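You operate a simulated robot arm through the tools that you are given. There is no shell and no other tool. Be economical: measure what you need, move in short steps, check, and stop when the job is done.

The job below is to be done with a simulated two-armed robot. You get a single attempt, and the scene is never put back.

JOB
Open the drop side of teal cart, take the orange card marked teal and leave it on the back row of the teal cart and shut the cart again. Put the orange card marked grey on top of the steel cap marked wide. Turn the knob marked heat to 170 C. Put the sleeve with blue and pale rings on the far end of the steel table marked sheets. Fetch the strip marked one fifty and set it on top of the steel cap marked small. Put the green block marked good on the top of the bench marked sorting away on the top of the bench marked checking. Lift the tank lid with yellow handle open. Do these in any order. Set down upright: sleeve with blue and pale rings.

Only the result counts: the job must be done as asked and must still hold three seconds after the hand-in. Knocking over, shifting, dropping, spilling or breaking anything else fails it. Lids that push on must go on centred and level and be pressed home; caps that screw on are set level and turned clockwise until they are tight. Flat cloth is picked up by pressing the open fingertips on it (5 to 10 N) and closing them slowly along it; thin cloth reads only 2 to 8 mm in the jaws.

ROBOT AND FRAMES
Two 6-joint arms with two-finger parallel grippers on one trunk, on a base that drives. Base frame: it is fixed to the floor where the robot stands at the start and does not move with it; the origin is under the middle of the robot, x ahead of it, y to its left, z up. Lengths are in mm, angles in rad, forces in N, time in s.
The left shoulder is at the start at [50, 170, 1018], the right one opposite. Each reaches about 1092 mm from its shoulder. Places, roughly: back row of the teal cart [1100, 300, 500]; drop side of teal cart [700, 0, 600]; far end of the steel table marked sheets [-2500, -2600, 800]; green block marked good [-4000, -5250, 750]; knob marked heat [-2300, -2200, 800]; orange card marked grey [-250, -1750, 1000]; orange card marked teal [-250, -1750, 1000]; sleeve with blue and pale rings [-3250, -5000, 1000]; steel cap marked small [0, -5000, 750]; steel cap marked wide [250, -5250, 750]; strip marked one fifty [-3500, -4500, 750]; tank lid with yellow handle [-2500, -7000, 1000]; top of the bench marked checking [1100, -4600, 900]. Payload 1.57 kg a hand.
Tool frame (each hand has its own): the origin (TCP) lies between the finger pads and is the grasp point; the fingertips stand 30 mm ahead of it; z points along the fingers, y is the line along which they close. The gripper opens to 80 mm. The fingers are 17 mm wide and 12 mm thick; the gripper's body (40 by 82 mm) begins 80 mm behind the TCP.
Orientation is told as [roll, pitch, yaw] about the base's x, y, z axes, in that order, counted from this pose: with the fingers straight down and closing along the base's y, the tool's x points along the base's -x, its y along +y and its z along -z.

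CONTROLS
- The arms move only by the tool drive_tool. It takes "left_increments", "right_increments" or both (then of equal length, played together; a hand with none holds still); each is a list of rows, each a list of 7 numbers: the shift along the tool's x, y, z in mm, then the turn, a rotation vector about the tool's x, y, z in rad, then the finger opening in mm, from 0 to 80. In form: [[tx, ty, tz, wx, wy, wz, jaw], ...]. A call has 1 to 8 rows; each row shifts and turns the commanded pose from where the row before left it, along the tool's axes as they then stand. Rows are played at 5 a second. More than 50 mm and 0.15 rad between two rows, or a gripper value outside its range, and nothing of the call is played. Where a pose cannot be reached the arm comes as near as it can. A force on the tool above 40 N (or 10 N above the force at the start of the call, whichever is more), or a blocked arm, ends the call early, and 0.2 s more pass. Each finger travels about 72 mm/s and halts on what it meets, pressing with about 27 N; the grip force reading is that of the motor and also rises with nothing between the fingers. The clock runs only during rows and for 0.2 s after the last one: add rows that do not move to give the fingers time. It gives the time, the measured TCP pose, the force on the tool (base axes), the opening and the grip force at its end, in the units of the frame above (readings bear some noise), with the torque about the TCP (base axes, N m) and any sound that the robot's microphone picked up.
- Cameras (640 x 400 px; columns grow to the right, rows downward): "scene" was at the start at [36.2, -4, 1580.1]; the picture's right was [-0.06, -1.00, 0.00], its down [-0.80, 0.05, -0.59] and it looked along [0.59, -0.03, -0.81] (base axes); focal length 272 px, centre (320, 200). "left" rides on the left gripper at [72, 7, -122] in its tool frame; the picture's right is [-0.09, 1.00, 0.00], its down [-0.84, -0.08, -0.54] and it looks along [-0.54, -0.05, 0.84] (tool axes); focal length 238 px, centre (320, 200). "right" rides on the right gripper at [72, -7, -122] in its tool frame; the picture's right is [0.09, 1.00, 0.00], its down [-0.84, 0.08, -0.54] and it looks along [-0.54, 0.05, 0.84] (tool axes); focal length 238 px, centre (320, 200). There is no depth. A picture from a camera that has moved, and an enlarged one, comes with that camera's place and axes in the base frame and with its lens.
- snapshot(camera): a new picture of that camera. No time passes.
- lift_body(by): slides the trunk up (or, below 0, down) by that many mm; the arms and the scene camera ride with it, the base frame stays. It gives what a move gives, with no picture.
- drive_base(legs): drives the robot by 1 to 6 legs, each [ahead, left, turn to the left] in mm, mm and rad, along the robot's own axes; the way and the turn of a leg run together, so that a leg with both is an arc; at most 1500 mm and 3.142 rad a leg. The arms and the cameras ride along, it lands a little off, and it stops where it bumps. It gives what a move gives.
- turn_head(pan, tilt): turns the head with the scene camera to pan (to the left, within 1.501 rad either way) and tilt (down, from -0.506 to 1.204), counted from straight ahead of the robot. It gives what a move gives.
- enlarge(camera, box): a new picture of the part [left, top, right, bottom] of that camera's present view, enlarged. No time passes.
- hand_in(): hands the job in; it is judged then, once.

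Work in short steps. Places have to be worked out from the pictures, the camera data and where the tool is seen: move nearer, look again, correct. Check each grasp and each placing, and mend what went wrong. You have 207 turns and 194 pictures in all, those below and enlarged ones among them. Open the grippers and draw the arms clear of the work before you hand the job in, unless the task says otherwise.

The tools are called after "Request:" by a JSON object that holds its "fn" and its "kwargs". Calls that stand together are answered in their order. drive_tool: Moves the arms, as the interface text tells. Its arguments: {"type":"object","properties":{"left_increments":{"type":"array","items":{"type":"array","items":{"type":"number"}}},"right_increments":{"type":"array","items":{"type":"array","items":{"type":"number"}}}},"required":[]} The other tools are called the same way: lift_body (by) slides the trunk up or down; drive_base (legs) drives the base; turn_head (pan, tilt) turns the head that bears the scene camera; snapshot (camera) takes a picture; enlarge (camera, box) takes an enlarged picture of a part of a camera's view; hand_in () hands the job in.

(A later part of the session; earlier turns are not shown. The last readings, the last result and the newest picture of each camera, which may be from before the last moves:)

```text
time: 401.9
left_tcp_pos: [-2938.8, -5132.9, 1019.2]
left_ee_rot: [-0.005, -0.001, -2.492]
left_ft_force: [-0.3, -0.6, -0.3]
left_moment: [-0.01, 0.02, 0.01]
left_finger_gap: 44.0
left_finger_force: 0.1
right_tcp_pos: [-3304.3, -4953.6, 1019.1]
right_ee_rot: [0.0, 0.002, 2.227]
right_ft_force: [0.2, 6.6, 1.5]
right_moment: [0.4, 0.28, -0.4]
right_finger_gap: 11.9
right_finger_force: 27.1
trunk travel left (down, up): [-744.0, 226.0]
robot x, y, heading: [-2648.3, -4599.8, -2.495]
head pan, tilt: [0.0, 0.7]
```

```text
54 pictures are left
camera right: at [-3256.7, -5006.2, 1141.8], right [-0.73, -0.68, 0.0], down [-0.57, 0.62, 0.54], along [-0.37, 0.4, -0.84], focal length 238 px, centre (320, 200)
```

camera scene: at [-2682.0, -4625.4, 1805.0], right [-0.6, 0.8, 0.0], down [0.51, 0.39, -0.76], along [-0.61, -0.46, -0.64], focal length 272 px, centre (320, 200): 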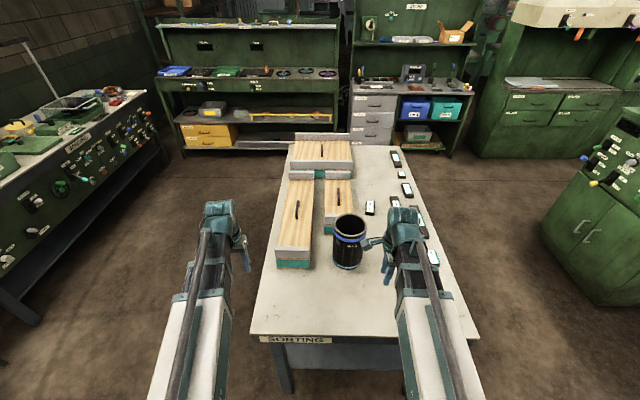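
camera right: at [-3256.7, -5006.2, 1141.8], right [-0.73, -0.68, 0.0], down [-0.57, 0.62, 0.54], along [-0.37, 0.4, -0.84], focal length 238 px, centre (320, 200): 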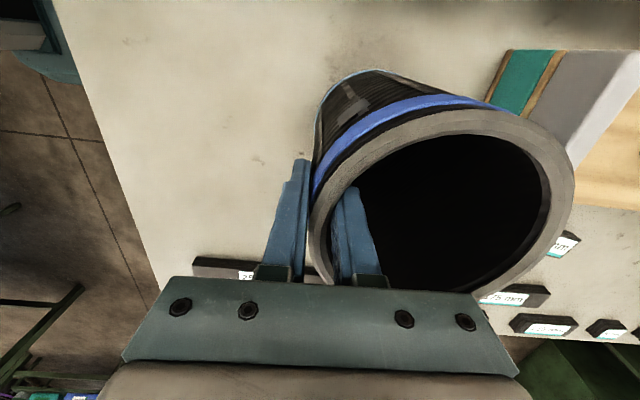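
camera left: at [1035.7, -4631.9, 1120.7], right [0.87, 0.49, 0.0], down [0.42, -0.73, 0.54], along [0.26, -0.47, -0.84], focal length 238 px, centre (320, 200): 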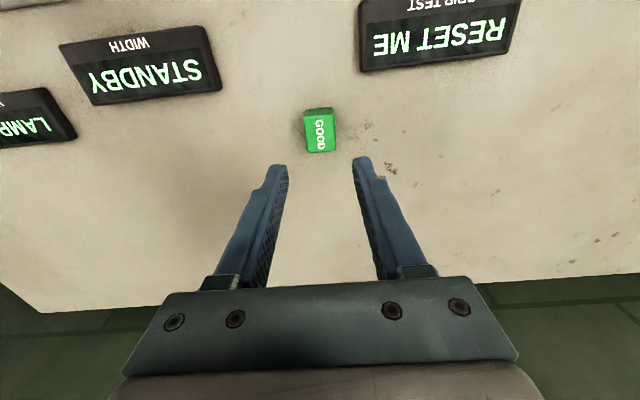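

The wall is gripped (11.9 mm). I lift 60 mm and check it hangs upright.

Request:
{"fn": "lift_body", "kwargs": {"by": 70}}

Request:
{"fn": "snapshot", "kwargs": {"camera": "scene"}}

Request:
{"fn": "snapshot", "kwargs": {"camera": "right"}}

```text
time: 402.9
left_tcp_pos: [-2939.9, -5133.0, 1087.9]
left_ee_rot: [-0.005, 0.001, -2.493]
left_ft_force: [0.0, 0.1, -0.2]
left_moment: [0.04, 0.01, 0.0]
left_finger_gap: 44.1
left_finger_force: 0.1
right_tcp_pos: [-3304.5, -4954.8, 1086.8]
right_ee_rot: [-0.001, 0.006, 2.228]
right_ft_force: [-0.3, -0.1, -7.8]
right_moment: [0.3, -0.33, 0.0]
right_finger_gap: 8.0
right_finger_force: 26.8
trunk travel left (down, up): [-814.0, 156.0]
robot x, y, heading: [-2649.5, -4600.8, -2.497]
head pan, tilt: [0.0, 0.7]
```

```text
53 pictures are left
camera scene: at [-2683.2, -4626.2, 1779.9], right [-0.6, 0.8, 0.0], down [0.51, 0.39, -0.76], along [-0.61, -0.46, -0.64], focal length 272 px, centre (320, 200)
```

scene: 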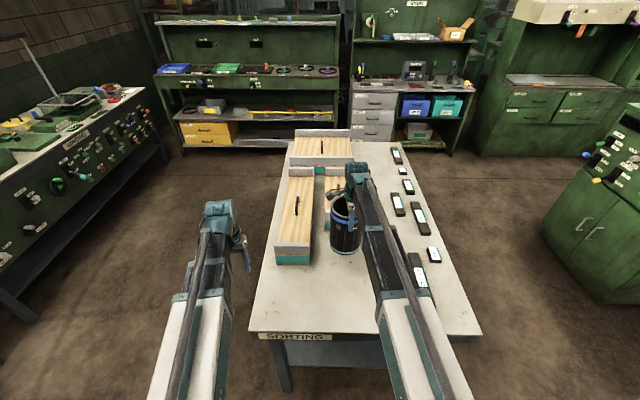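

```text
52 pictures are left
camera right: at [-3257.0, -5007.9, 1211.0], right [-0.73, -0.68, 0.0], down [-0.57, 0.62, 0.54], along [-0.37, 0.39, -0.84], focal length 238 px, centre (320, 200)
```

right: 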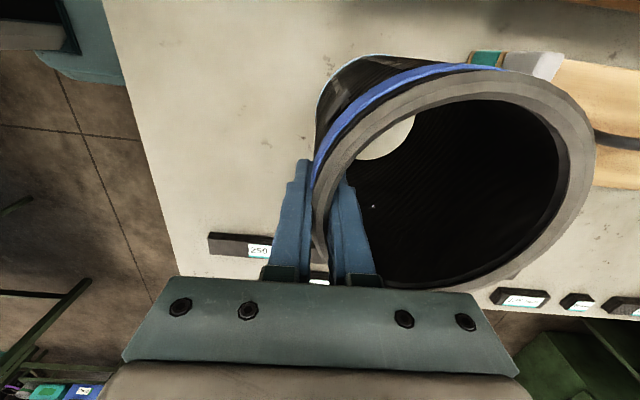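

It hangs well (≈0.8 kg). I raise a bit more, draw it in, turn right to look along the aisle toward the sheets table.

Request:
{"fn": "lift_body", "kwargs": {"by": 60}}

Request:
{"fn": "drive_tool", "kwargs": {"right_increments": [[-5, -40, 0, 0, 0, 0, 2], [-5, -40, 0, 0, 0, 0, 2], [-5, -40, 0, 0, 0, 0, 2], [-5, -40, 0, 0, 0, 0, 2], [-5, -40, 0, 0, 0, 0, 2], [-5, -30, 0, 0, 0, 0, 2], [0, 0, 0, 0, 0, 0, 2]]}}

Request:
{"fn": "drive_base", "kwargs": {"legs": [[-60, 0, 0], [0, 0, -0.78], [0, 0, -0.78]]}}

Request:
{"fn": "turn_head", "kwargs": {"pan": -0.5, "tilt": 0.4}}

Request:
{"fn": "snapshot", "kwargs": {"camera": "scene"}}

```text
time: 403.9
left_tcp_pos: [-2940.0, -5132.7, 1148.0]
left_ee_rot: [-0.002, 0.001, -2.492]
left_ft_force: [-0.2, -0.1, 0.6]
left_moment: [-0.02, -0.02, 0.0]
left_finger_gap: 43.8
left_finger_force: 0.1
right_tcp_pos: [-3305.8, -4954.7, 1148.3]
right_ee_rot: [-0.002, 0.005, 2.228]
right_ft_force: [0.3, -0.3, -7.9]
right_moment: [0.3, -0.37, 0.04]
right_finger_gap: 7.7
right_finger_force: 26.9
trunk travel left (down, up): [-874.0, 96.0]
robot x, y, heading: [-2645.5, -4597.2, -2.491]
head pan, tilt: [0.0, 0.7]
```

```text
time: 405.5
left_tcp_pos: [-2939.9, -5133.9, 1149.3]
left_ee_rot: [-0.005, 0.001, -2.492]
left_ft_force: [0.5, 0.3, -0.7]
left_moment: [0.02, 0.01, 0.02]
left_finger_gap: 44.0
left_finger_force: 0.0
right_tcp_pos: [-3143.8, -4793.0, 1148.4]
right_ee_rot: [-0.001, 0.006, 2.228]
right_ft_force: [-0.3, -0.3, -6.9]
right_moment: [0.29, -0.34, -0.01]
right_finger_gap: 8.0
right_finger_force: 27.1
trunk travel left (down, up): [-874.0, 96.0]
robot x, y, heading: [-2650.7, -4596.9, -2.488]
head pan, tilt: [0.0, 0.7]
```

```text
time: 410.6
left_tcp_pos: [-3141.0, -4281.4, 1149.6]
left_ee_rot: [-0.005, 0.002, 2.24]
left_ft_force: [0.6, 1.3, 0.0]
left_moment: [0.02, -0.01, -0.01]
left_finger_gap: 43.9
left_finger_force: 0.0
right_tcp_pos: [-2804.7, -4072.4, 1148.7]
right_ee_rot: [-0.001, 0.004, 0.677]
right_ft_force: [-1.4, -0.6, -7.6]
right_moment: [-0.3, -0.31, -0.04]
right_finger_gap: 7.9
right_finger_force: 26.8
trunk travel left (down, up): [-874.0, 96.0]
robot x, y, heading: [-2601.2, -4563.2, 2.24]
head pan, tilt: [0.0, 0.7]
```

```text
time: 411.5
left_tcp_pos: [-3142.2, -4282.1, 1149.6]
left_ee_rot: [-0.003, 0.002, 2.241]
left_ft_force: [0.3, 0.8, -0.2]
left_moment: [-0.07, 0.03, -0.02]
left_finger_gap: 44.0
left_finger_force: 0.1
right_tcp_pos: [-2805.6, -4074.0, 1147.3]
right_ee_rot: [-0.002, 0.005, 0.678]
right_ft_force: [-0.3, 0.8, -7.0]
right_moment: [-0.33, -0.33, 0.0]
right_finger_gap: 7.7
right_finger_force: 27.6
trunk travel left (down, up): [-874.0, 96.0]
robot x, y, heading: [-2602.5, -4563.1, 2.241]
head pan, tilt: [-0.499, 0.4]
```

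```text
51 pictures are left
camera scene: at [-2590.2, -4502.1, 1866.7], right [0.99, 0.17, 0.0], down [0.07, -0.38, -0.92], along [-0.15, 0.91, -0.39], focal length 272 px, centre (320, 200)
```

scene: 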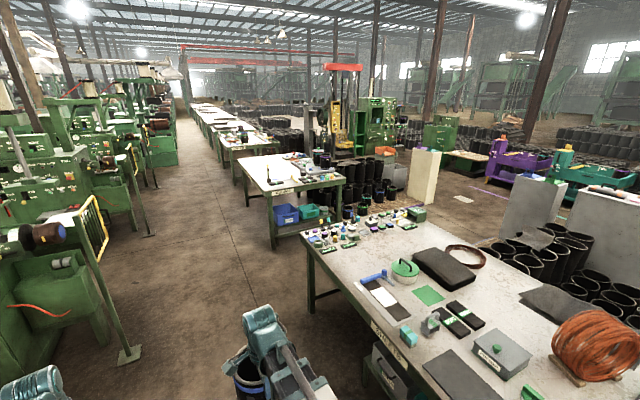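

The near long table is likely SHEETS. I zoom on its label, its far end and the region where the heat knob should be.

Request:
{"fn": "enlarge", "kwargs": {"camera": "scene", "box": [295, 140, 455, 260]}}

Request:
{"fn": "enlarge", "kwargs": {"camera": "scene", "box": [340, 250, 540, 400]}}

```text
3.33 times, centred on (375, 200) of scene
camera zoom: at [-2590.2, -4502.1, 1866.7], right [0.99, 0.17, 0.0], down [0.07, -0.38, -0.92], along [-0.15, 0.91, -0.39], focal length 906 px, centre (137, 200)
```

zoom: 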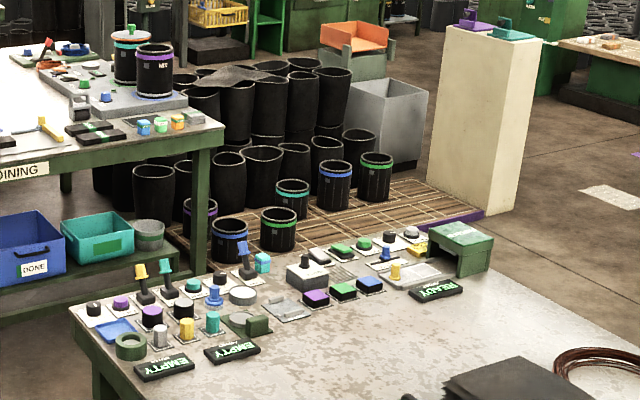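

```text
2.67 times, centred on (440, 325) of scene
camera zoom: at [-2590.2, -4502.1, 1866.7], right [0.99, 0.17, 0.0], down [0.07, -0.38, -0.92], along [-0.15, 0.91, -0.39], focal length 725 px, centre (0, -133)
```

zoom: 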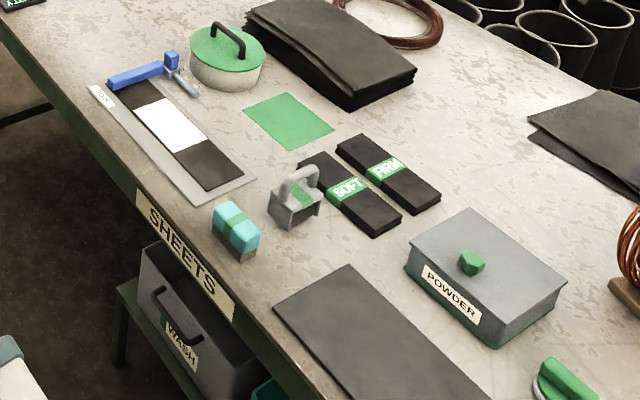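

SHEETS is confirmed, its far end carries a control panel; the heat knob should be at its far right. I drive up the aisle to the gap beyond its far end and look in.

Request:
{"fn": "drive_base", "kwargs": {"legs": [[0, 0, -0.054], [1060, 0, 0], [1050, 0, 0], [0, 0, -0.78], [0, 0, -0.78]]}}

Request:
{"fn": "turn_head", "kwargs": {"pan": -0.15, "tilt": 0.5}}

Request:
{"fn": "snapshot", "kwargs": {"camera": "scene"}}

```text
time: 426.6
left_tcp_pos: [-3527.7, -2276.5, 1148.3]
left_ee_rot: [-0.004, 0.001, 0.644]
left_ft_force: [0.2, -0.1, 0.0]
left_moment: [-0.03, 0.02, 0.0]
left_finger_gap: 43.9
left_finger_force: 0.0
right_tcp_pos: [-3325.6, -2617.0, 1148.9]
right_ee_rot: [-0.004, 0.007, -0.917]
right_ft_force: [0.3, 0.9, -7.1]
right_moment: [-0.33, 0.29, 0.01]
right_finger_gap: 8.0
right_finger_force: 27.2
trunk travel left (down, up): [-874.0, 96.0]
robot x, y, heading: [-3819.7, -2806.5, 0.638]
head pan, tilt: [-0.499, 0.4]
```

```text
time: 427.4
left_tcp_pos: [-3526.3, -2275.5, 1147.8]
left_ee_rot: [-0.005, 0.002, 0.644]
left_ft_force: [0.2, 0.0, -0.1]
left_moment: [-0.03, 0.03, -0.01]
left_finger_gap: 43.9
left_finger_force: 0.3
right_tcp_pos: [-3326.6, -2617.5, 1149.2]
right_ee_rot: [-0.002, 0.005, -0.918]
right_ft_force: [-0.2, -0.5, -7.2]
right_moment: [-0.32, 0.32, 0.02]
right_finger_gap: 7.8
right_finger_force: 26.6
trunk travel left (down, up): [-874.0, 96.0]
robot x, y, heading: [-3821.1, -2808.4, 0.64]
head pan, tilt: [-0.15, 0.499]
```

```text
48 pictures are left
camera scene: at [-3769.2, -2789.2, 1857.7], right [0.47, -0.88, 0.0], down [-0.42, -0.23, -0.88], along [0.77, 0.41, -0.48], focal length 272 px, centre (320, 200)
```

scene: 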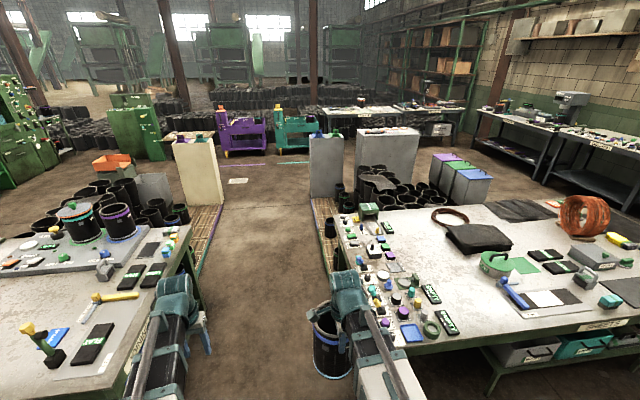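

The gap is about 1 m wide and opens into an aisle. I raise the trunk, drive in 1300 mm and turn to face the far end of SHEETS.

Request:
{"fn": "lift_body", "kwargs": {"by": 80}}

Request:
{"fn": "drive_base", "kwargs": {"legs": [[0, 0, -0.026], [650, 0, 0], [650, 0, 0], [0, 0, -0.785], [0, 0, -0.785]]}}

Request:
{"fn": "turn_head", "kwargs": {"pan": 0, "tilt": 0.7}}

Request:
{"fn": "snapshot", "kwargs": {"camera": "scene"}}

```text
time: 428.6
left_tcp_pos: [-3527.5, -2275.3, 1229.0]
left_ee_rot: [-0.003, 0.002, 0.644]
left_ft_force: [-1.4, 0.1, 0.3]
left_moment: [0.03, -0.01, 0.0]
left_finger_gap: 43.8
left_finger_force: 0.1
right_tcp_pos: [-3325.6, -2617.6, 1229.5]
right_ee_rot: [-0.002, 0.006, -0.918]
right_ft_force: [1.2, 0.4, -7.6]
right_moment: [-0.29, 0.34, -0.03]
right_finger_gap: 8.1
right_finger_force: 26.7
trunk travel left (down, up): [-954.0, 16.0]
robot x, y, heading: [-3822.8, -2808.9, 0.64]
head pan, tilt: [-0.15, 0.499]
```

```text
time: 437.5
left_tcp_pos: [-2195.0, -1875.3, 1227.9]
left_ee_rot: [0.0, 0.002, -0.092]
left_ft_force: [0.1, -0.6, 0.0]
left_moment: [0.03, 0.07, -0.01]
left_finger_gap: 44.3
left_finger_force: 0.1
right_tcp_pos: [-2276.6, -2264.5, 1228.2]
right_ee_rot: [-0.004, 0.004, -1.656]
right_ft_force: [-0.6, -0.3, -7.8]
right_moment: [0.0, 0.42, 0.02]
right_finger_gap: 7.7
right_finger_force: 27.7
trunk travel left (down, up): [-954.0, 16.0]
robot x, y, heading: [-2774.9, -2070.7, -0.095]
head pan, tilt: [-0.15, 0.499]
stopped in leg 4: the robot was blocked; the commanded pose is now the measured one
```

```text
time: 438.2
left_tcp_pos: [-2197.7, -1875.0, 1228.9]
left_ee_rot: [-0.003, 0.001, -0.092]
left_ft_force: [-0.2, 0.0, 0.6]
left_moment: [0.01, 0.01, -0.01]
left_finger_gap: 44.0
left_finger_force: 0.0
right_tcp_pos: [-2276.8, -2263.8, 1229.2]
right_ee_rot: [0.0, 0.006, -1.656]
right_ft_force: [-0.5, 0.3, -7.2]
right_moment: [-0.02, 0.45, -0.03]
right_finger_gap: 7.5
right_finger_force: 27.2
trunk travel left (down, up): [-954.0, 16.0]
robot x, y, heading: [-2774.4, -2074.7, -0.095]
head pan, tilt: [0.0, 0.7]
```

```text
47 pictures are left
camera scene: at [-2723.6, -2076.8, 1920.0], right [-0.1, -1.0, 0.0], down [-0.64, 0.06, -0.77], along [0.76, -0.07, -0.64], focal length 272 px, centre (320, 200)
```

scene: 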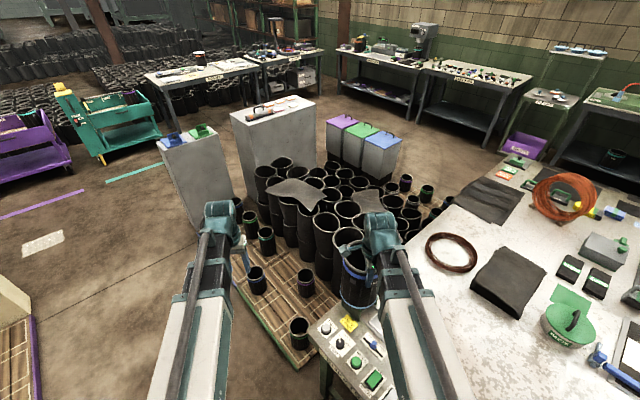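

The turn was blocked – the base's corner probably met the SHEETS table leg region. I move 110 mm away from SHEETS (there is room toward JOINING) and finish the turn in small parts.

Request:
{"fn": "turn_head", "kwargs": {"pan": 1.4, "tilt": 0.8}}

Request:
{"fn": "snapshot", "kwargs": {"camera": "scene"}}

Request:
{"fn": "turn_head", "kwargs": {"pan": -1.0, "tilt": 1.1}}

Request:
{"fn": "snapshot", "kwargs": {"camera": "scene"}}

```text
time: 439.7
left_tcp_pos: [-2196.8, -1875.0, 1227.9]
left_ee_rot: [-0.004, 0.003, -0.093]
left_ft_force: [0.4, 0.1, -0.1]
left_moment: [-0.01, -0.02, -0.03]
left_finger_gap: 43.9
left_finger_force: 0.0
right_tcp_pos: [-2277.3, -2263.6, 1228.3]
right_ee_rot: [-0.001, 0.005, -1.656]
right_ft_force: [-0.2, 0.2, -7.2]
right_moment: [-0.01, 0.44, 0.01]
right_finger_gap: 8.0
right_finger_force: 27.0
trunk travel left (down, up): [-954.0, 16.0]
robot x, y, heading: [-2771.8, -2072.6, -0.095]
head pan, tilt: [1.4, 0.799]
```

```text
46 pictures are left
camera scene: at [-2786.6, -1990.7, 1911.7], right [0.96, -0.26, 0.0], down [-0.19, -0.69, -0.7], along [0.18, 0.67, -0.72], focal length 272 px, centre (320, 200)
```

scene: 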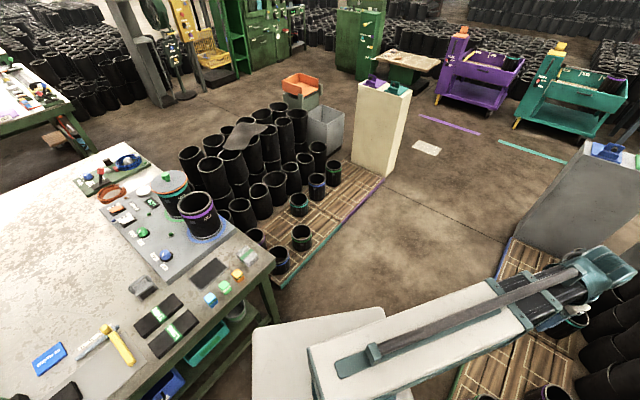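

```text
time: 441.9
left_tcp_pos: [-2196.3, -1875.2, 1229.0]
left_ee_rot: [-0.004, 0.002, -0.091]
left_ft_force: [0.4, 0.2, -1.0]
left_moment: [0.01, 0.01, 0.04]
left_finger_gap: 44.3
left_finger_force: 0.0
right_tcp_pos: [-2276.6, -2263.9, 1227.9]
right_ee_rot: [0.0, 0.005, -1.657]
right_ft_force: [-0.5, -0.3, -7.6]
right_moment: [0.0, 0.42, -0.03]
right_finger_gap: 8.0
right_finger_force: 26.6
trunk travel left (down, up): [-954.0, 16.0]
robot x, y, heading: [-2771.8, -2070.3, -0.093]
head pan, tilt: [-1.0, 1.1]
```

```text
45 pictures are left
camera scene: at [-2779.1, -2124.6, 1890.0], right [-0.89, -0.46, 0.0], down [-0.41, 0.79, -0.45], along [0.21, -0.4, -0.89], focal length 272 px, centre (320, 200)
```

scene: 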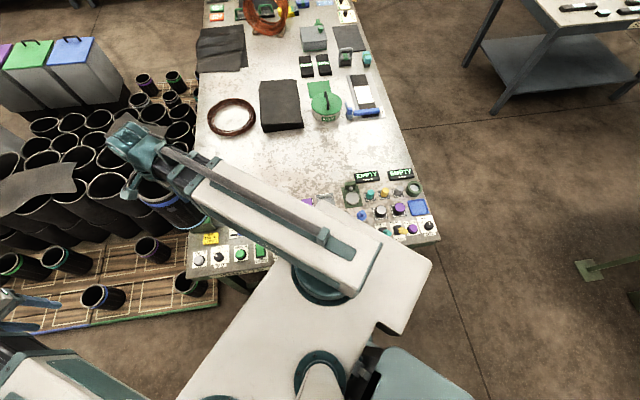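

SHEETS' end edge is at 312 mm from my centre and JOINING's at ~570: I centre myself in the gap (145 mm away from SHEETS) and finish the turn.

Request:
{"fn": "drive_base", "kwargs": {"legs": [[-95, 110, 0], [0, 0, -0.43], [0, 0, -0.432]]}}

Request:
{"fn": "turn_head", "kwargs": {"pan": 0, "tilt": 0.75}}

Request:
{"fn": "snapshot", "kwargs": {"camera": "scene"}}

```text
time: 445.8
left_tcp_pos: [-2328.8, -2261.5, 1229.1]
left_ee_rot: [-0.003, 0.001, -0.948]
left_ft_force: [-0.4, 0.0, -0.5]
left_moment: [0.0, 0.03, 0.01]
left_finger_gap: 44.3
left_finger_force: 0.0
right_tcp_pos: [-2675.2, -2454.4, 1229.5]
right_ee_rot: [-0.001, 0.008, -2.513]
right_ft_force: [0.1, 0.8, -7.7]
right_moment: [0.32, 0.3, -0.02]
right_finger_gap: 7.9
right_finger_force: 26.5
trunk travel left (down, up): [-954.0, 16.0]
robot x, y, heading: [-2852.4, -1951.0, -0.955]
head pan, tilt: [-1.0, 1.1]
```

```text
time: 447.1
left_tcp_pos: [-2329.4, -2261.4, 1229.1]
left_ee_rot: [-0.004, 0.002, -0.949]
left_ft_force: [0.7, 0.8, 0.2]
left_moment: [0.01, -0.01, -0.03]
left_finger_gap: 44.0
left_finger_force: 0.1
right_tcp_pos: [-2675.7, -2454.4, 1228.3]
right_ee_rot: [-0.001, 0.006, -2.514]
right_ft_force: [0.1, 0.5, -7.5]
right_moment: [0.33, 0.29, -0.02]
right_finger_gap: 8.1
right_finger_force: 26.9
trunk travel left (down, up): [-954.0, 16.0]
robot x, y, heading: [-2852.1, -1954.4, -0.95]
head pan, tilt: [0.0, 0.75]
```

```text
44 pictures are left
camera scene: at [-2826.8, -1990.7, 1915.7], right [-0.82, -0.58, 0.0], down [-0.39, 0.56, -0.73], along [0.42, -0.6, -0.68], focal length 272 px, centre (320, 200)
```

scene: 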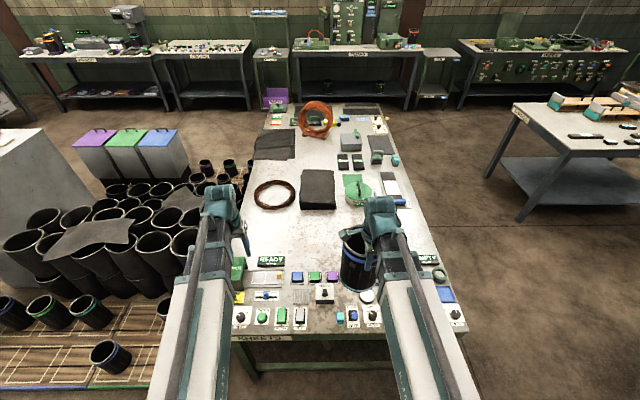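

Facing the end of SHEETS. I zoom in on the panel to find the HEAT knob.

Request:
{"fn": "enlarge", "kwargs": {"camera": "scene", "box": [225, 250, 345, 335]}}

Request:
{"fn": "enlarge", "kwargs": {"camera": "scene", "box": [230, 170, 440, 300]}}

```text
4.71 times, centred on (285, 292) of scene
camera zoom: at [-2826.8, -1990.7, 1915.7], right [-0.82, -0.58, 0.0], down [-0.39, 0.56, -0.73], along [0.42, -0.6, -0.68], focal length 1279 px, centre (485, -235)
```

zoom: 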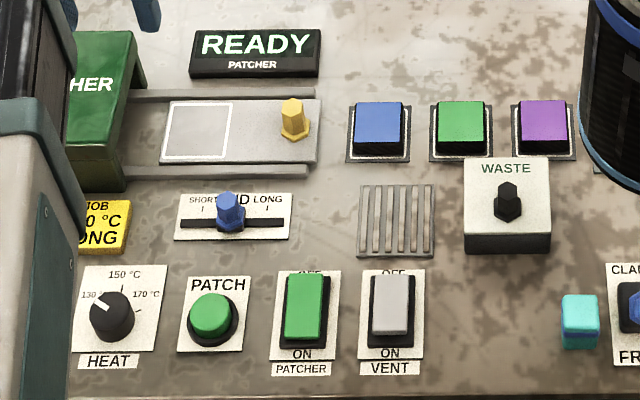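

```text
3.05 times, centred on (335, 235) of scene
camera zoom: at [-2826.8, -1990.7, 1915.7], right [-0.82, -0.58, 0.0], down [-0.39, 0.56, -0.73], along [0.42, -0.6, -0.68], focal length 828 px, centre (274, 93)
```

zoom: 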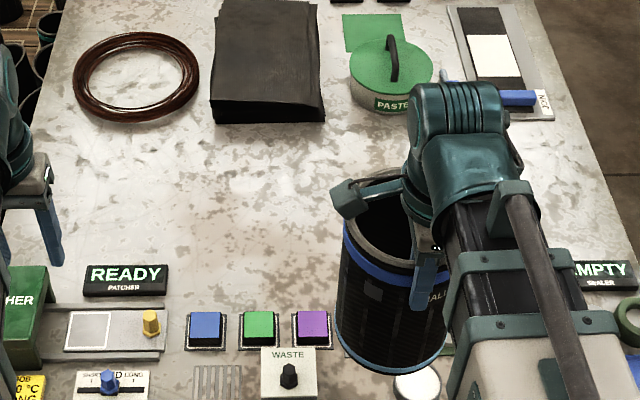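

HEAT is the front-left knob (marks 130/150/170, now at 130). First the sleeve: a clear spot at ≈(-2420,-2710) on this far end. I move the hand 291 ahead, 59 left.

Request:
{"fn": "drive_tool", "kwargs": {"right_increments": [[8, 42, 0, 0, 0, 0, 2], [8, 42, 0, 0, 0, 0, 2], [8, 42, 0, 0, 0, 0, 2], [9, 42, 0, 0, 0, 0, 2], [9, 42, 0, 0, 0, 0, 2], [9, 42, 0, 0, 0, 0, 2], [8, 39, 0, 0, 0, 0, 2]]}}

Request:
{"fn": "lift_body", "kwargs": {"by": -120}}

Request:
{"fn": "snapshot", "kwargs": {"camera": "scene"}}

Request:
{"fn": "snapshot", "kwargs": {"camera": "right"}}

```text
time: 448.7
left_tcp_pos: [-2328.7, -2263.1, 1228.9]
left_ee_rot: [-0.003, 0.0, -0.95]
left_ft_force: [-0.2, -0.2, -0.3]
left_moment: [0.0, 0.0, 0.01]
left_finger_gap: 44.2
left_finger_force: 0.0
right_tcp_pos: [-2454.9, -2655.4, 1228.3]
right_ee_rot: [-0.003, 0.006, -2.513]
right_ft_force: [1.0, -0.3, -7.3]
right_moment: [0.34, 0.28, 0.01]
right_finger_gap: 8.1
right_finger_force: 26.5
trunk travel left (down, up): [-954.0, 16.0]
robot x, y, heading: [-2853.8, -1955.8, -0.951]
head pan, tilt: [0.0, 0.75]
```

```text
time: 450.2
left_tcp_pos: [-2328.9, -2261.7, 1108.6]
left_ee_rot: [-0.003, 0.0, -0.95]
left_ft_force: [-0.1, 1.0, -0.3]
left_moment: [0.01, 0.01, -0.03]
left_finger_gap: 43.8
left_finger_force: 0.1
right_tcp_pos: [-2455.4, -2653.0, 1107.3]
right_ee_rot: [-0.001, 0.006, -2.513]
right_ft_force: [0.2, -0.3, -7.6]
right_moment: [0.32, 0.34, 0.0]
right_finger_gap: 7.8
right_finger_force: 27.1
trunk travel left (down, up): [-834.0, 136.0]
robot x, y, heading: [-2856.6, -1955.6, -0.955]
head pan, tilt: [0.0, 0.75]
```

```text
41 pictures are left
camera scene: at [-2826.6, -1990.7, 1795.7], right [-0.82, -0.58, 0.0], down [-0.39, 0.56, -0.73], along [0.42, -0.6, -0.68], focal length 272 px, centre (320, 200)
```

scene: 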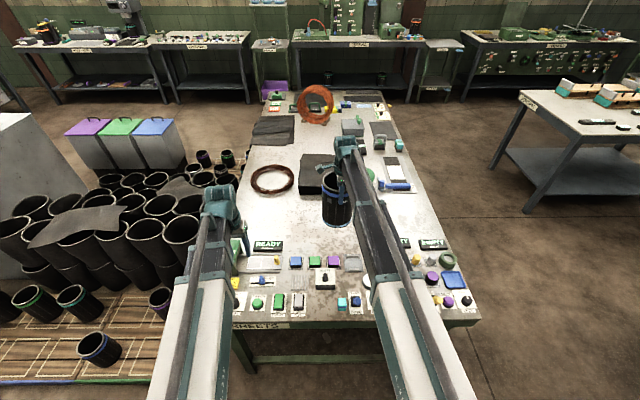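

```text
40 pictures are left
camera right: at [-2402.6, -2605.9, 1231.3], right [0.66, -0.75, 0.0], down [-0.63, -0.56, 0.54], along [-0.4, -0.35, -0.84], focal length 238 px, centre (320, 200)
```

right: 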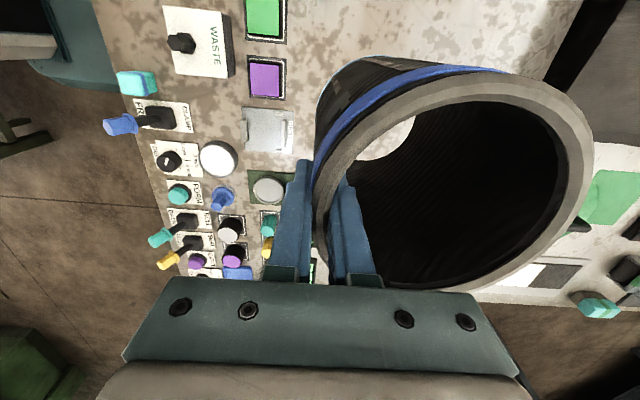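

Everything is at least 75 mm clear of the sleeve's footprint. I lower to just above the table, then feel for contact.

Request:
{"fn": "lift_body", "kwargs": {"by": -65}}

Request:
{"fn": "lift_body", "kwargs": {"by": -8}}

Request:
{"fn": "lift_body", "kwargs": {"by": -6}}

```text
time: 451.2
left_tcp_pos: [-2328.8, -2260.7, 1044.4]
left_ee_rot: [-0.004, 0.002, -0.949]
left_ft_force: [-0.2, -0.8, -0.4]
left_moment: [0.02, 0.0, 0.0]
left_finger_gap: 44.0
left_finger_force: 0.0
right_tcp_pos: [-2455.4, -2653.5, 1043.7]
right_ee_rot: [-0.002, 0.005, -2.514]
right_ft_force: [0.0, 0.3, -6.3]
right_moment: [0.35, 0.29, 0.02]
right_finger_gap: 8.2
right_finger_force: 26.9
trunk travel left (down, up): [-769.0, 201.0]
robot x, y, heading: [-2854.6, -1956.6, -0.955]
head pan, tilt: [0.0, 0.75]
```

```text
time: 451.8
left_tcp_pos: [-2329.7, -2262.5, 1035.8]
left_ee_rot: [-0.003, 0.0, -0.948]
left_ft_force: [-0.8, 0.5, 0.2]
left_moment: [0.0, 0.02, 0.03]
left_finger_gap: 43.8
left_finger_force: 0.1
right_tcp_pos: [-2456.6, -2653.4, 1035.3]
right_ee_rot: [-0.003, 0.006, -2.512]
right_ft_force: [0.1, -0.1, -8.0]
right_moment: [0.33, 0.27, -0.03]
right_finger_gap: 8.3
right_finger_force: 26.7
trunk travel left (down, up): [-761.0, 209.0]
robot x, y, heading: [-2852.9, -1954.5, -0.955]
head pan, tilt: [0.0, 0.75]
```

```text
time: 452.3
left_tcp_pos: [-2329.1, -2261.5, 1030.1]
left_ee_rot: [-0.003, 0.003, -0.95]
left_ft_force: [0.2, -0.5, 0.8]
left_moment: [0.03, -0.01, 0.0]
left_finger_gap: 43.8
left_finger_force: 0.0
right_tcp_pos: [-2456.0, -2654.1, 1029.2]
right_ee_rot: [-0.003, 0.005, -2.514]
right_ft_force: [0.3, -0.4, -6.2]
right_moment: [0.3, 0.32, -0.01]
right_finger_gap: 7.8
right_finger_force: 27.0
trunk travel left (down, up): [-755.0, 215.0]
robot x, y, heading: [-2854.9, -1952.3, -0.957]
head pan, tilt: [0.0, 0.75]
```

Not yet; I continue by 4 mm.

Request:
{"fn": "lift_body", "kwargs": {"by": -4}}

Request:
{"fn": "lift_body", "kwargs": {"by": -4}}

Request:
{"fn": "lift_body", "kwargs": {"by": -4}}

Request:
{"fn": "snapshot", "kwargs": {"camera": "right"}}

```text
time: 452.9
left_tcp_pos: [-2329.5, -2262.4, 1025.1]
left_ee_rot: [-0.004, 0.003, -0.949]
left_ft_force: [-0.2, 0.0, -0.5]
left_moment: [0.0, -0.02, 0.0]
left_finger_gap: 43.9
left_finger_force: 0.0
right_tcp_pos: [-2455.8, -2652.5, 1025.0]
right_ee_rot: [-0.002, 0.005, -2.513]
right_ft_force: [-0.3, 0.2, -6.9]
right_moment: [0.31, 0.28, 0.01]
right_finger_gap: 7.8
right_finger_force: 27.0
trunk travel left (down, up): [-751.0, 219.0]
robot x, y, heading: [-2852.8, -1955.0, -0.952]
head pan, tilt: [0.0, 0.75]
```

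```text
time: 453.4
left_tcp_pos: [-2328.2, -2260.7, 1021.2]
left_ee_rot: [-0.003, 0.002, -0.95]
left_ft_force: [-0.6, 0.2, -0.4]
left_moment: [-0.02, 0.0, -0.02]
left_finger_gap: 43.8
left_finger_force: 0.0
right_tcp_pos: [-2455.5, -2652.1, 1021.4]
right_ee_rot: [-0.001, 0.005, -2.513]
right_ft_force: [-1.6, 1.2, -7.7]
right_moment: [0.35, 0.28, 0.01]
right_finger_gap: 7.9
right_finger_force: 27.3
trunk travel left (down, up): [-747.0, 223.0]
robot x, y, heading: [-2855.8, -1952.7, -0.951]
head pan, tilt: [0.0, 0.75]
```

```text
time: 453.9
left_tcp_pos: [-2328.6, -2260.6, 1018.5]
left_ee_rot: [-0.004, 0.003, -0.95]
left_ft_force: [0.2, 0.3, -0.1]
left_moment: [0.0, 0.01, 0.04]
left_finger_gap: 44.0
left_finger_force: 0.0
right_tcp_pos: [-2454.1, -2652.7, 1017.3]
right_ee_rot: [-0.001, 0.004, -2.512]
right_ft_force: [0.1, -0.1, -6.6]
right_moment: [0.35, 0.31, -0.05]
right_finger_gap: 7.8
right_finger_force: 27.2
trunk travel left (down, up): [-743.0, 227.0]
robot x, y, heading: [-2853.2, -1955.7, -0.952]
head pan, tilt: [0.0, 0.75]
```

```text
39 pictures are left
camera right: at [-2402.6, -2605.9, 1140.2], right [0.66, -0.75, 0.0], down [-0.63, -0.56, 0.54], along [-0.4, -0.35, -0.84], focal length 238 px, centre (320, 200)
```

right: 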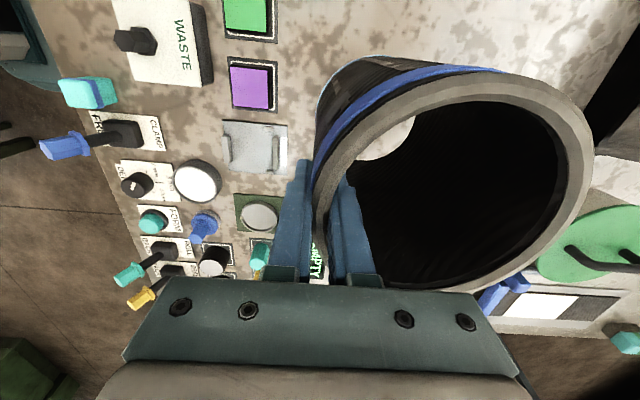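

The table is evidently lower (≈800). I continue: 22 mm, then small steps.

Request:
{"fn": "lift_body", "kwargs": {"by": -20}}

Request:
{"fn": "lift_body", "kwargs": {"by": -8}}

Request:
{"fn": "lift_body", "kwargs": {"by": -5}}

Request:
{"fn": "lift_body", "kwargs": {"by": -5}}

```text
time: 454.6
left_tcp_pos: [-2329.7, -2260.7, 997.5]
left_ee_rot: [-0.003, 0.002, -0.949]
left_ft_force: [0.6, 0.3, 0.6]
left_moment: [-0.02, 0.05, -0.02]
left_finger_gap: 43.9
left_finger_force: 0.0
right_tcp_pos: [-2456.0, -2653.1, 997.4]
right_ee_rot: [-0.001, 0.006, -2.513]
right_ft_force: [-0.4, 0.6, -7.7]
right_moment: [0.33, 0.28, 0.02]
right_finger_gap: 7.8
right_finger_force: 27.1
trunk travel left (down, up): [-723.0, 247.0]
robot x, y, heading: [-2855.7, -1957.0, -0.955]
head pan, tilt: [0.0, 0.75]
```

```text
time: 455.1
left_tcp_pos: [-2328.4, -2260.4, 989.4]
left_ee_rot: [-0.004, -0.001, -0.95]
left_ft_force: [0.4, -0.4, -1.7]
left_moment: [0.0, -0.04, -0.03]
left_finger_gap: 43.8
left_finger_force: 0.1
right_tcp_pos: [-2456.4, -2654.1, 989.0]
right_ee_rot: [0.0, 0.005, -2.513]
right_ft_force: [0.0, -0.5, -7.4]
right_moment: [0.36, 0.27, 0.03]
right_finger_gap: 8.1
right_finger_force: 26.5
trunk travel left (down, up): [-715.0, 255.0]
robot x, y, heading: [-2854.5, -1956.6, -0.951]
head pan, tilt: [0.0, 0.75]
```

```text
time: 455.7
left_tcp_pos: [-2329.3, -2261.0, 984.6]
left_ee_rot: [-0.003, 0.003, -0.95]
left_ft_force: [-0.2, 0.2, 0.2]
left_moment: [-0.03, -0.02, 0.01]
left_finger_gap: 44.0
left_finger_force: 0.1
right_tcp_pos: [-2455.3, -2652.4, 984.4]
right_ee_rot: [-0.002, 0.005, -2.513]
right_ft_force: [0.2, -0.7, -7.5]
right_moment: [0.33, 0.3, -0.01]
right_finger_gap: 8.0
right_finger_force: 26.9
trunk travel left (down, up): [-710.0, 260.0]
robot x, y, heading: [-2857.6, -1956.2, -0.954]
head pan, tilt: [0.0, 0.75]
```

```text
time: 456.2
left_tcp_pos: [-2329.0, -2259.3, 979.1]
left_ee_rot: [-0.003, 0.002, -0.95]
left_ft_force: [0.4, 0.2, -0.2]
left_moment: [-0.05, 0.01, 0.01]
left_finger_gap: 43.9
left_finger_force: 0.0
right_tcp_pos: [-2455.3, -2652.5, 978.4]
right_ee_rot: [-0.001, 0.005, -2.513]
right_ft_force: [-0.4, 1.0, -4.0]
right_moment: [-0.03, 0.21, 0.07]
right_finger_gap: 8.1
right_finger_force: 26.8
trunk travel left (down, up): [-705.0, 265.0]
robot x, y, heading: [-2852.3, -1953.7, -0.955]
head pan, tilt: [0.0, 0.75]
```

Contact begins (load drops to 4 N). I lower 3 mm more, then open and check.

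Request:
{"fn": "lift_body", "kwargs": {"by": -3}}

Request:
{"fn": "drive_tool", "kwargs": {"right_increments": [[0, 0, 0, 0, 0, 0, 14], [0, 0, 0, 0, 0, 0, 22], [0, 0, 0, 0, 0, 0, 30], [0, 0, 0, 0, 0, 0, 34], [0, 0, 0, 0, 0, 0, 34]]}}

Request:
{"fn": "snapshot", "kwargs": {"camera": "right"}}

```text
time: 456.8
left_tcp_pos: [-2331.0, -2259.8, 979.0]
left_ee_rot: [-0.003, -0.001, -0.949]
left_ft_force: [0.3, 0.2, 0.0]
left_moment: [0.0, -0.01, 0.01]
left_finger_gap: 43.8
left_finger_force: 0.0
right_tcp_pos: [-2456.5, -2652.2, 979.7]
right_ee_rot: [0.002, 0.005, -2.513]
right_ft_force: [3.7, -6.7, 35.9]
right_moment: [-1.01, 0.19, 0.07]
right_finger_gap: 7.7
right_finger_force: 26.9
trunk travel left (down, up): [-702.0, 268.0]
robot x, y, heading: [-2853.1, -1958.1, -0.95]
head pan, tilt: [0.0, 0.75]
```

```text
time: 457.9
left_tcp_pos: [-2328.9, -2261.0, 976.7]
left_ee_rot: [-0.003, 0.002, -0.95]
left_ft_force: [-0.7, 0.5, 0.0]
left_moment: [0.0, 0.01, -0.03]
left_finger_gap: 43.8
left_finger_force: 0.1
right_tcp_pos: [-2455.9, -2652.0, 977.2]
right_ee_rot: [-0.003, 0.005, -2.512]
right_ft_force: [0.3, 0.4, 0.5]
right_moment: [-0.01, -0.01, -0.01]
right_finger_gap: 34.0
right_finger_force: 0.0
trunk travel left (down, up): [-702.0, 268.0]
robot x, y, heading: [-2855.9, -1953.3, -0.955]
head pan, tilt: [0.0, 0.75]
```

```text
38 pictures are left
camera right: at [-2402.9, -2605.5, 1099.6], right [0.66, -0.75, 0.0], down [-0.63, -0.56, 0.54], along [-0.4, -0.35, -0.84], focal length 238 px, centre (320, 200)
```

right: 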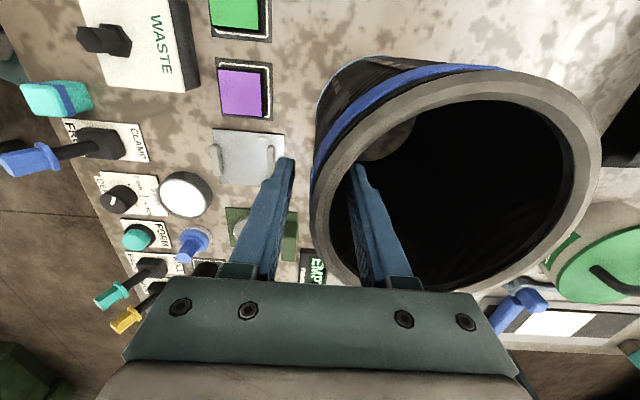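

The sleeve stands. I raise the hand clear, then draw it back and look.

Request:
{"fn": "lift_body", "kwargs": {"by": 130}}

Request:
{"fn": "drive_tool", "kwargs": {"right_increments": [[0, -45, 0, 0, 0, 0, 34], [0, -45, 0, 0, 0, 0, 34], [0, -45, 0, 0, 0, 0, 34], [0, -45, 0, 0, 0, 0, 34], [0, -45, 0, 0, 0, 0, 34], [0, -45, 0, 0, 0, 0, 34], [-20, -40, 0, 0, 0, 0, 34]]}}

Request:
{"fn": "snapshot", "kwargs": {"camera": "scene"}}

```text
time: 459.5
left_tcp_pos: [-2328.9, -2261.7, 1107.7]
left_ee_rot: [-0.005, 0.003, -0.951]
left_ft_force: [0.4, -0.6, 0.0]
left_moment: [0.0, -0.01, 0.03]
left_finger_gap: 44.1
left_finger_force: 0.2
right_tcp_pos: [-2455.4, -2652.3, 1106.0]
right_ee_rot: [-0.003, 0.006, -2.513]
right_ft_force: [-0.6, -0.1, 0.3]
right_moment: [-0.01, -0.02, 0.0]
right_finger_gap: 33.8
right_finger_force: 0.2
trunk travel left (down, up): [-832.0, 138.0]
robot x, y, heading: [-2855.4, -1955.3, -0.95]
head pan, tilt: [0.0, 0.75]
```

```text
time: 461.1
left_tcp_pos: [-2329.9, -2260.7, 1107.4]
left_ee_rot: [-0.003, 0.0, -0.95]
left_ft_force: [-0.2, -0.1, 0.4]
left_moment: [-0.06, -0.04, 0.0]
left_finger_gap: 44.0
left_finger_force: 0.1
right_tcp_pos: [-2654.7, -2414.3, 1106.5]
right_ee_rot: [-0.001, 0.006, -2.511]
right_ft_force: [0.1, 0.3, -0.4]
right_moment: [-0.03, 0.0, -0.02]
right_finger_gap: 34.0
right_finger_force: 0.0
trunk travel left (down, up): [-832.0, 138.0]
robot x, y, heading: [-2853.5, -1955.3, -0.947]
head pan, tilt: [0.0, 0.75]
```

```text
37 pictures are left
camera scene: at [-2828.0, -1989.5, 1793.8], right [-0.82, -0.58, 0.0], down [-0.39, 0.56, -0.73], along [0.42, -0.6, -0.68], focal length 272 px, centre (320, 200)
```

scene: 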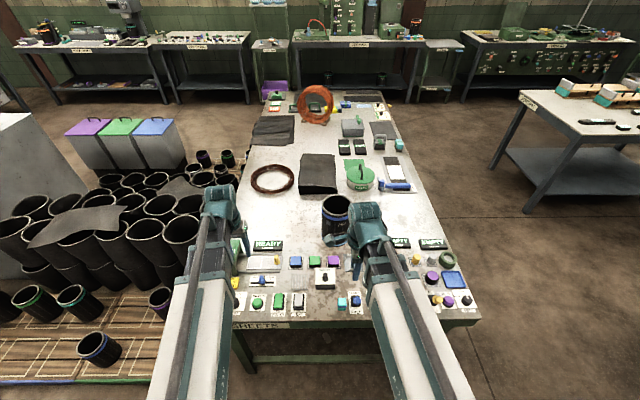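

The sleeve stands upright on the far end. Now the HEAT knob at ≈(-2291,-2198): I bring the left hand above it and look.

Request:
{"fn": "drive_tool", "kwargs": {"left_increments": [[14, 34, 0, 0, 0, 0, 70], [14, 34, 0, 0, 0, 0, 70]]}}

Request:
{"fn": "lift_body", "kwargs": {"by": -130}}

Request:
{"fn": "snapshot", "kwargs": {"camera": "left"}}

```text
time: 461.7
left_tcp_pos: [-2290.6, -2200.7, 1107.1]
left_ee_rot: [-0.004, 0.002, -0.951]
left_ft_force: [-0.6, -0.9, -1.0]
left_moment: [0.03, 0.01, 0.01]
left_finger_gap: 70.0
left_finger_force: 0.0
right_tcp_pos: [-2653.9, -2415.5, 1106.4]
right_ee_rot: [-0.003, 0.006, -2.512]
right_ft_force: [-0.2, -0.4, -0.4]
right_moment: [0.01, 0.0, 0.0]
right_finger_gap: 33.9
right_finger_force: 0.1
trunk travel left (down, up): [-832.0, 138.0]
robot x, y, heading: [-2856.0, -1951.0, -0.959]
head pan, tilt: [0.0, 0.75]
```

```text
time: 463.3
left_tcp_pos: [-2290.8, -2201.1, 977.0]
left_ee_rot: [-0.002, 0.001, -0.95]
left_ft_force: [0.7, 0.1, 0.1]
left_moment: [0.0, 0.02, -0.01]
left_finger_gap: 70.1
left_finger_force: 0.0
right_tcp_pos: [-2653.7, -2415.3, 976.8]
right_ee_rot: [-0.003, 0.007, -2.513]
right_ft_force: [0.3, 0.1, -1.3]
right_moment: [-0.01, 0.03, -0.01]
right_finger_gap: 34.1
right_finger_force: 0.1
trunk travel left (down, up): [-702.0, 268.0]
robot x, y, heading: [-2856.4, -1957.0, -0.953]
head pan, tilt: [0.0, 0.75]
```

```text
36 pictures are left
camera left: at [-2327.1, -2138.0, 1099.1], right [0.86, 0.5, 0.0], down [0.43, -0.73, 0.54], along [0.27, -0.47, -0.84], focal length 238 px, centre (320, 200)
```

left: 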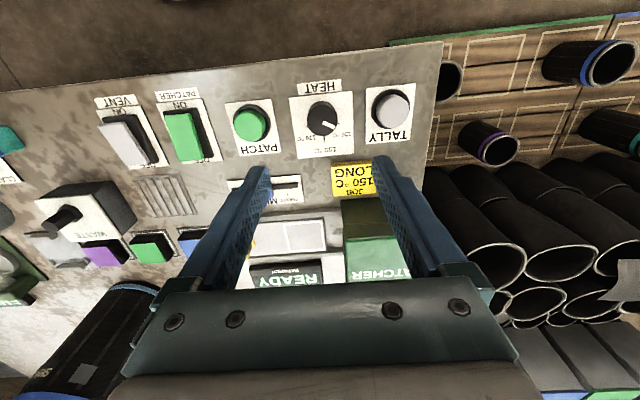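

The knob is centred 6 mm nearer than the TCP. I zoom in on its pointer and scale.

Request:
{"fn": "enlarge", "kwargs": {"camera": "left", "box": [270, 70, 420, 170]}}

```text
4.00 times, centred on (345, 120) of left
camera zoom: at [-2327.1, -2138.0, 1099.1], right [0.86, 0.5, 0.0], down [0.43, -0.73, 0.54], along [0.27, -0.47, -0.84], focal length 953 px, centre (220, 520)
```

zoom: 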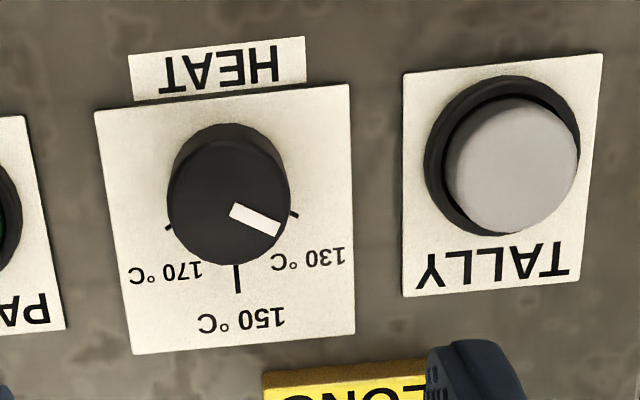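

Ticks are 60° apart per 20 °C and the pointer stands at 130, so 170 needs 120° clockwise. I centre, pre-rotate the hand by -60°, and lower toward the knob.

Request:
{"fn": "drive_tool", "kwargs": {"left_increments": [[6, 2, 0, 0, 0, 0, 56], [0, 0, 0, 0, 0, -0.15, 56], [0, 0, 0, 0, 0, -0.15, 56], [0, 0, 0, 0, 0, -0.15, 56], [0, 0, 0, 0, 0, -0.15, 56], [0, 0, 0, 0, 0, -0.15, 56], [0, 0, 0, 0, 0, -0.15, 56], [0, 0, 0, 0, 0, -0.147, 56]]}}

Request:
{"fn": "lift_body", "kwargs": {"by": -105}}

Request:
{"fn": "snapshot", "kwargs": {"camera": "left"}}

```text
time: 465.1
left_tcp_pos: [-2292.7, -2193.8, 976.2]
left_ee_rot: [-0.001, 0.002, 0.099]
left_ft_force: [0.1, 0.5, -0.3]
left_moment: [0.0, 0.0, -0.01]
left_finger_gap: 55.9
left_finger_force: 0.2
right_tcp_pos: [-2653.5, -2415.2, 976.4]
right_ee_rot: [-0.003, 0.006, -2.512]
right_ft_force: [0.8, -0.4, 0.1]
right_moment: [-0.03, -0.01, 0.0]
right_finger_gap: 34.3
right_finger_force: 0.1
trunk travel left (down, up): [-702.0, 268.0]
robot x, y, heading: [-2855.4, -1955.8, -0.949]
head pan, tilt: [0.0, 0.75]
```

```text
time: 466.4
left_tcp_pos: [-2292.4, -2193.7, 875.5]
left_ee_rot: [-0.002, 0.004, 0.096]
left_ft_force: [0.4, 0.1, 0.5]
left_moment: [0.01, 0.01, 0.02]
left_finger_gap: 56.1
left_finger_force: 0.0
right_tcp_pos: [-2652.5, -2415.3, 874.2]
right_ee_rot: [0.001, 0.005, -2.513]
right_ft_force: [0.4, 0.4, 20.3]
right_moment: [-0.24, -0.36, 0.01]
right_finger_gap: 33.4
right_finger_force: 0.2
trunk travel left (down, up): [-599.0, 371.0]
robot x, y, heading: [-2857.4, -1957.4, -0.947]
head pan, tilt: [0.0, 0.75]
stopped: the force on the tool passed its limit at 69 N (the readings are from after the stop); the commanded pose is now the measured one
```

```text
34 pictures are left
camera left: at [-2365.0, -2193.6, 996.6], right [0.0, 1.0, 0.0], down [0.84, 0.0, 0.54], along [0.54, 0.0, -0.84], focal length 238 px, centre (320, 200)
```

left: 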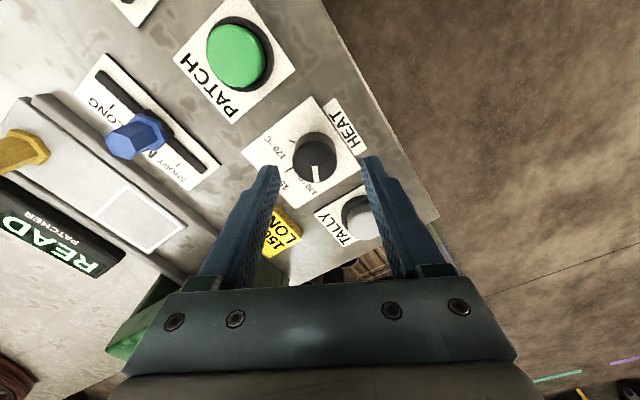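

The right hand met something on the panel below it. I raise at once and look at what it touched.

Request:
{"fn": "lift_body", "kwargs": {"by": 70}}

Request:
{"fn": "snapshot", "kwargs": {"camera": "right"}}

```text
time: 467.4
left_tcp_pos: [-2293.4, -2193.6, 943.1]
left_ee_rot: [0.0, 0.002, 0.095]
left_ft_force: [0.0, -0.6, -0.9]
left_moment: [0.0, -0.02, 0.0]
left_finger_gap: 56.2
left_finger_force: 0.0
right_tcp_pos: [-2653.7, -2417.2, 943.9]
right_ee_rot: [0.0, 0.005, -2.514]
right_ft_force: [-1.2, -0.5, -0.1]
right_moment: [-0.03, 0.02, 0.0]
right_finger_gap: 33.8
right_finger_force: 0.1
trunk travel left (down, up): [-669.0, 301.0]
robot x, y, heading: [-2857.3, -1953.7, -0.958]
head pan, tilt: [0.0, 0.75]
```

```text
33 pictures are left
camera right: at [-2601.0, -2369.1, 1066.4], right [0.66, -0.75, 0.0], down [-0.63, -0.56, 0.54], along [-0.4, -0.36, -0.84], focal length 238 px, centre (320, 200)
```

right: 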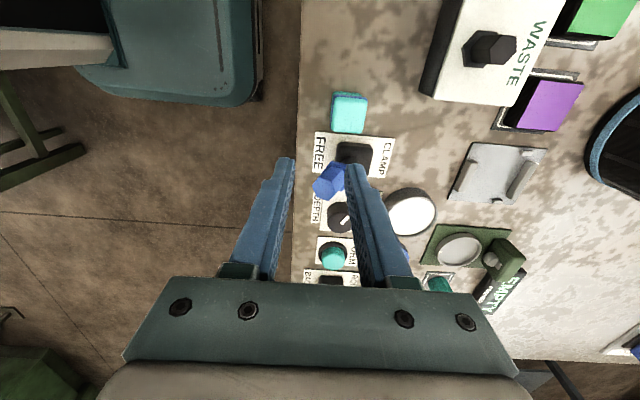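

The fingertip only came down on the base block of the CLAMP lever; the lever still leans to FREE as before. I move the right hand back off the table before lowering again.

Request:
{"fn": "drive_tool", "kwargs": {"right_increments": [[-25, -40, 0, 0, 0, 0, 34], [-30, -38, 0, 0, 0, 0, 34], [-35, -30, 0, 0, 0, 0, 34], [-40, -25, 0, 0, 0, 0, 34], [-45, -15, 0, 0, 0, 0, 34]]}}

Request:
{"fn": "snapshot", "kwargs": {"camera": "scene"}}

```text
time: 468.6
left_tcp_pos: [-2292.0, -2193.5, 944.3]
left_ee_rot: [0.001, 0.004, 0.098]
left_ft_force: [0.2, -0.2, 0.0]
left_moment: [0.03, -0.01, 0.01]
left_finger_gap: 56.0
left_finger_force: 0.0
right_tcp_pos: [-2826.4, -2478.3, 943.4]
right_ee_rot: [-0.002, 0.005, -2.515]
right_ft_force: [-0.1, -0.2, 0.9]
right_moment: [0.05, -0.03, 0.02]
right_finger_gap: 34.0
right_finger_force: 0.0
right hand out of reach, approached as far as the arm can: row 1, 2, 3, 4, 5
trunk travel left (down, up): [-669.0, 301.0]
robot x, y, heading: [-2851.1, -1954.4, -0.946]
head pan, tilt: [0.0, 0.75]
```

```text
32 pictures are left
camera scene: at [-2827.2, -1990.2, 1630.6], right [-0.82, -0.58, 0.0], down [-0.39, 0.56, -0.73], along [0.42, -0.6, -0.68], focal length 272 px, centre (320, 200)
```

scene: 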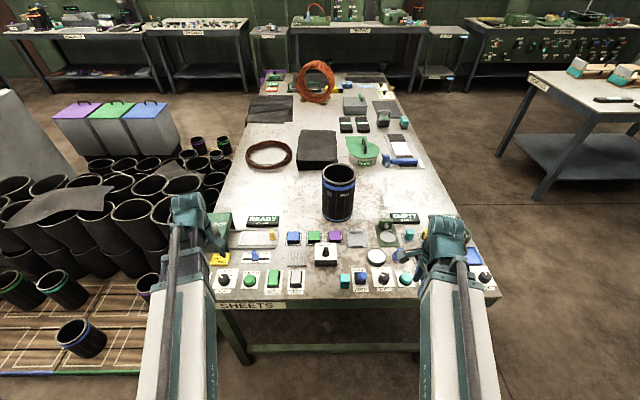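

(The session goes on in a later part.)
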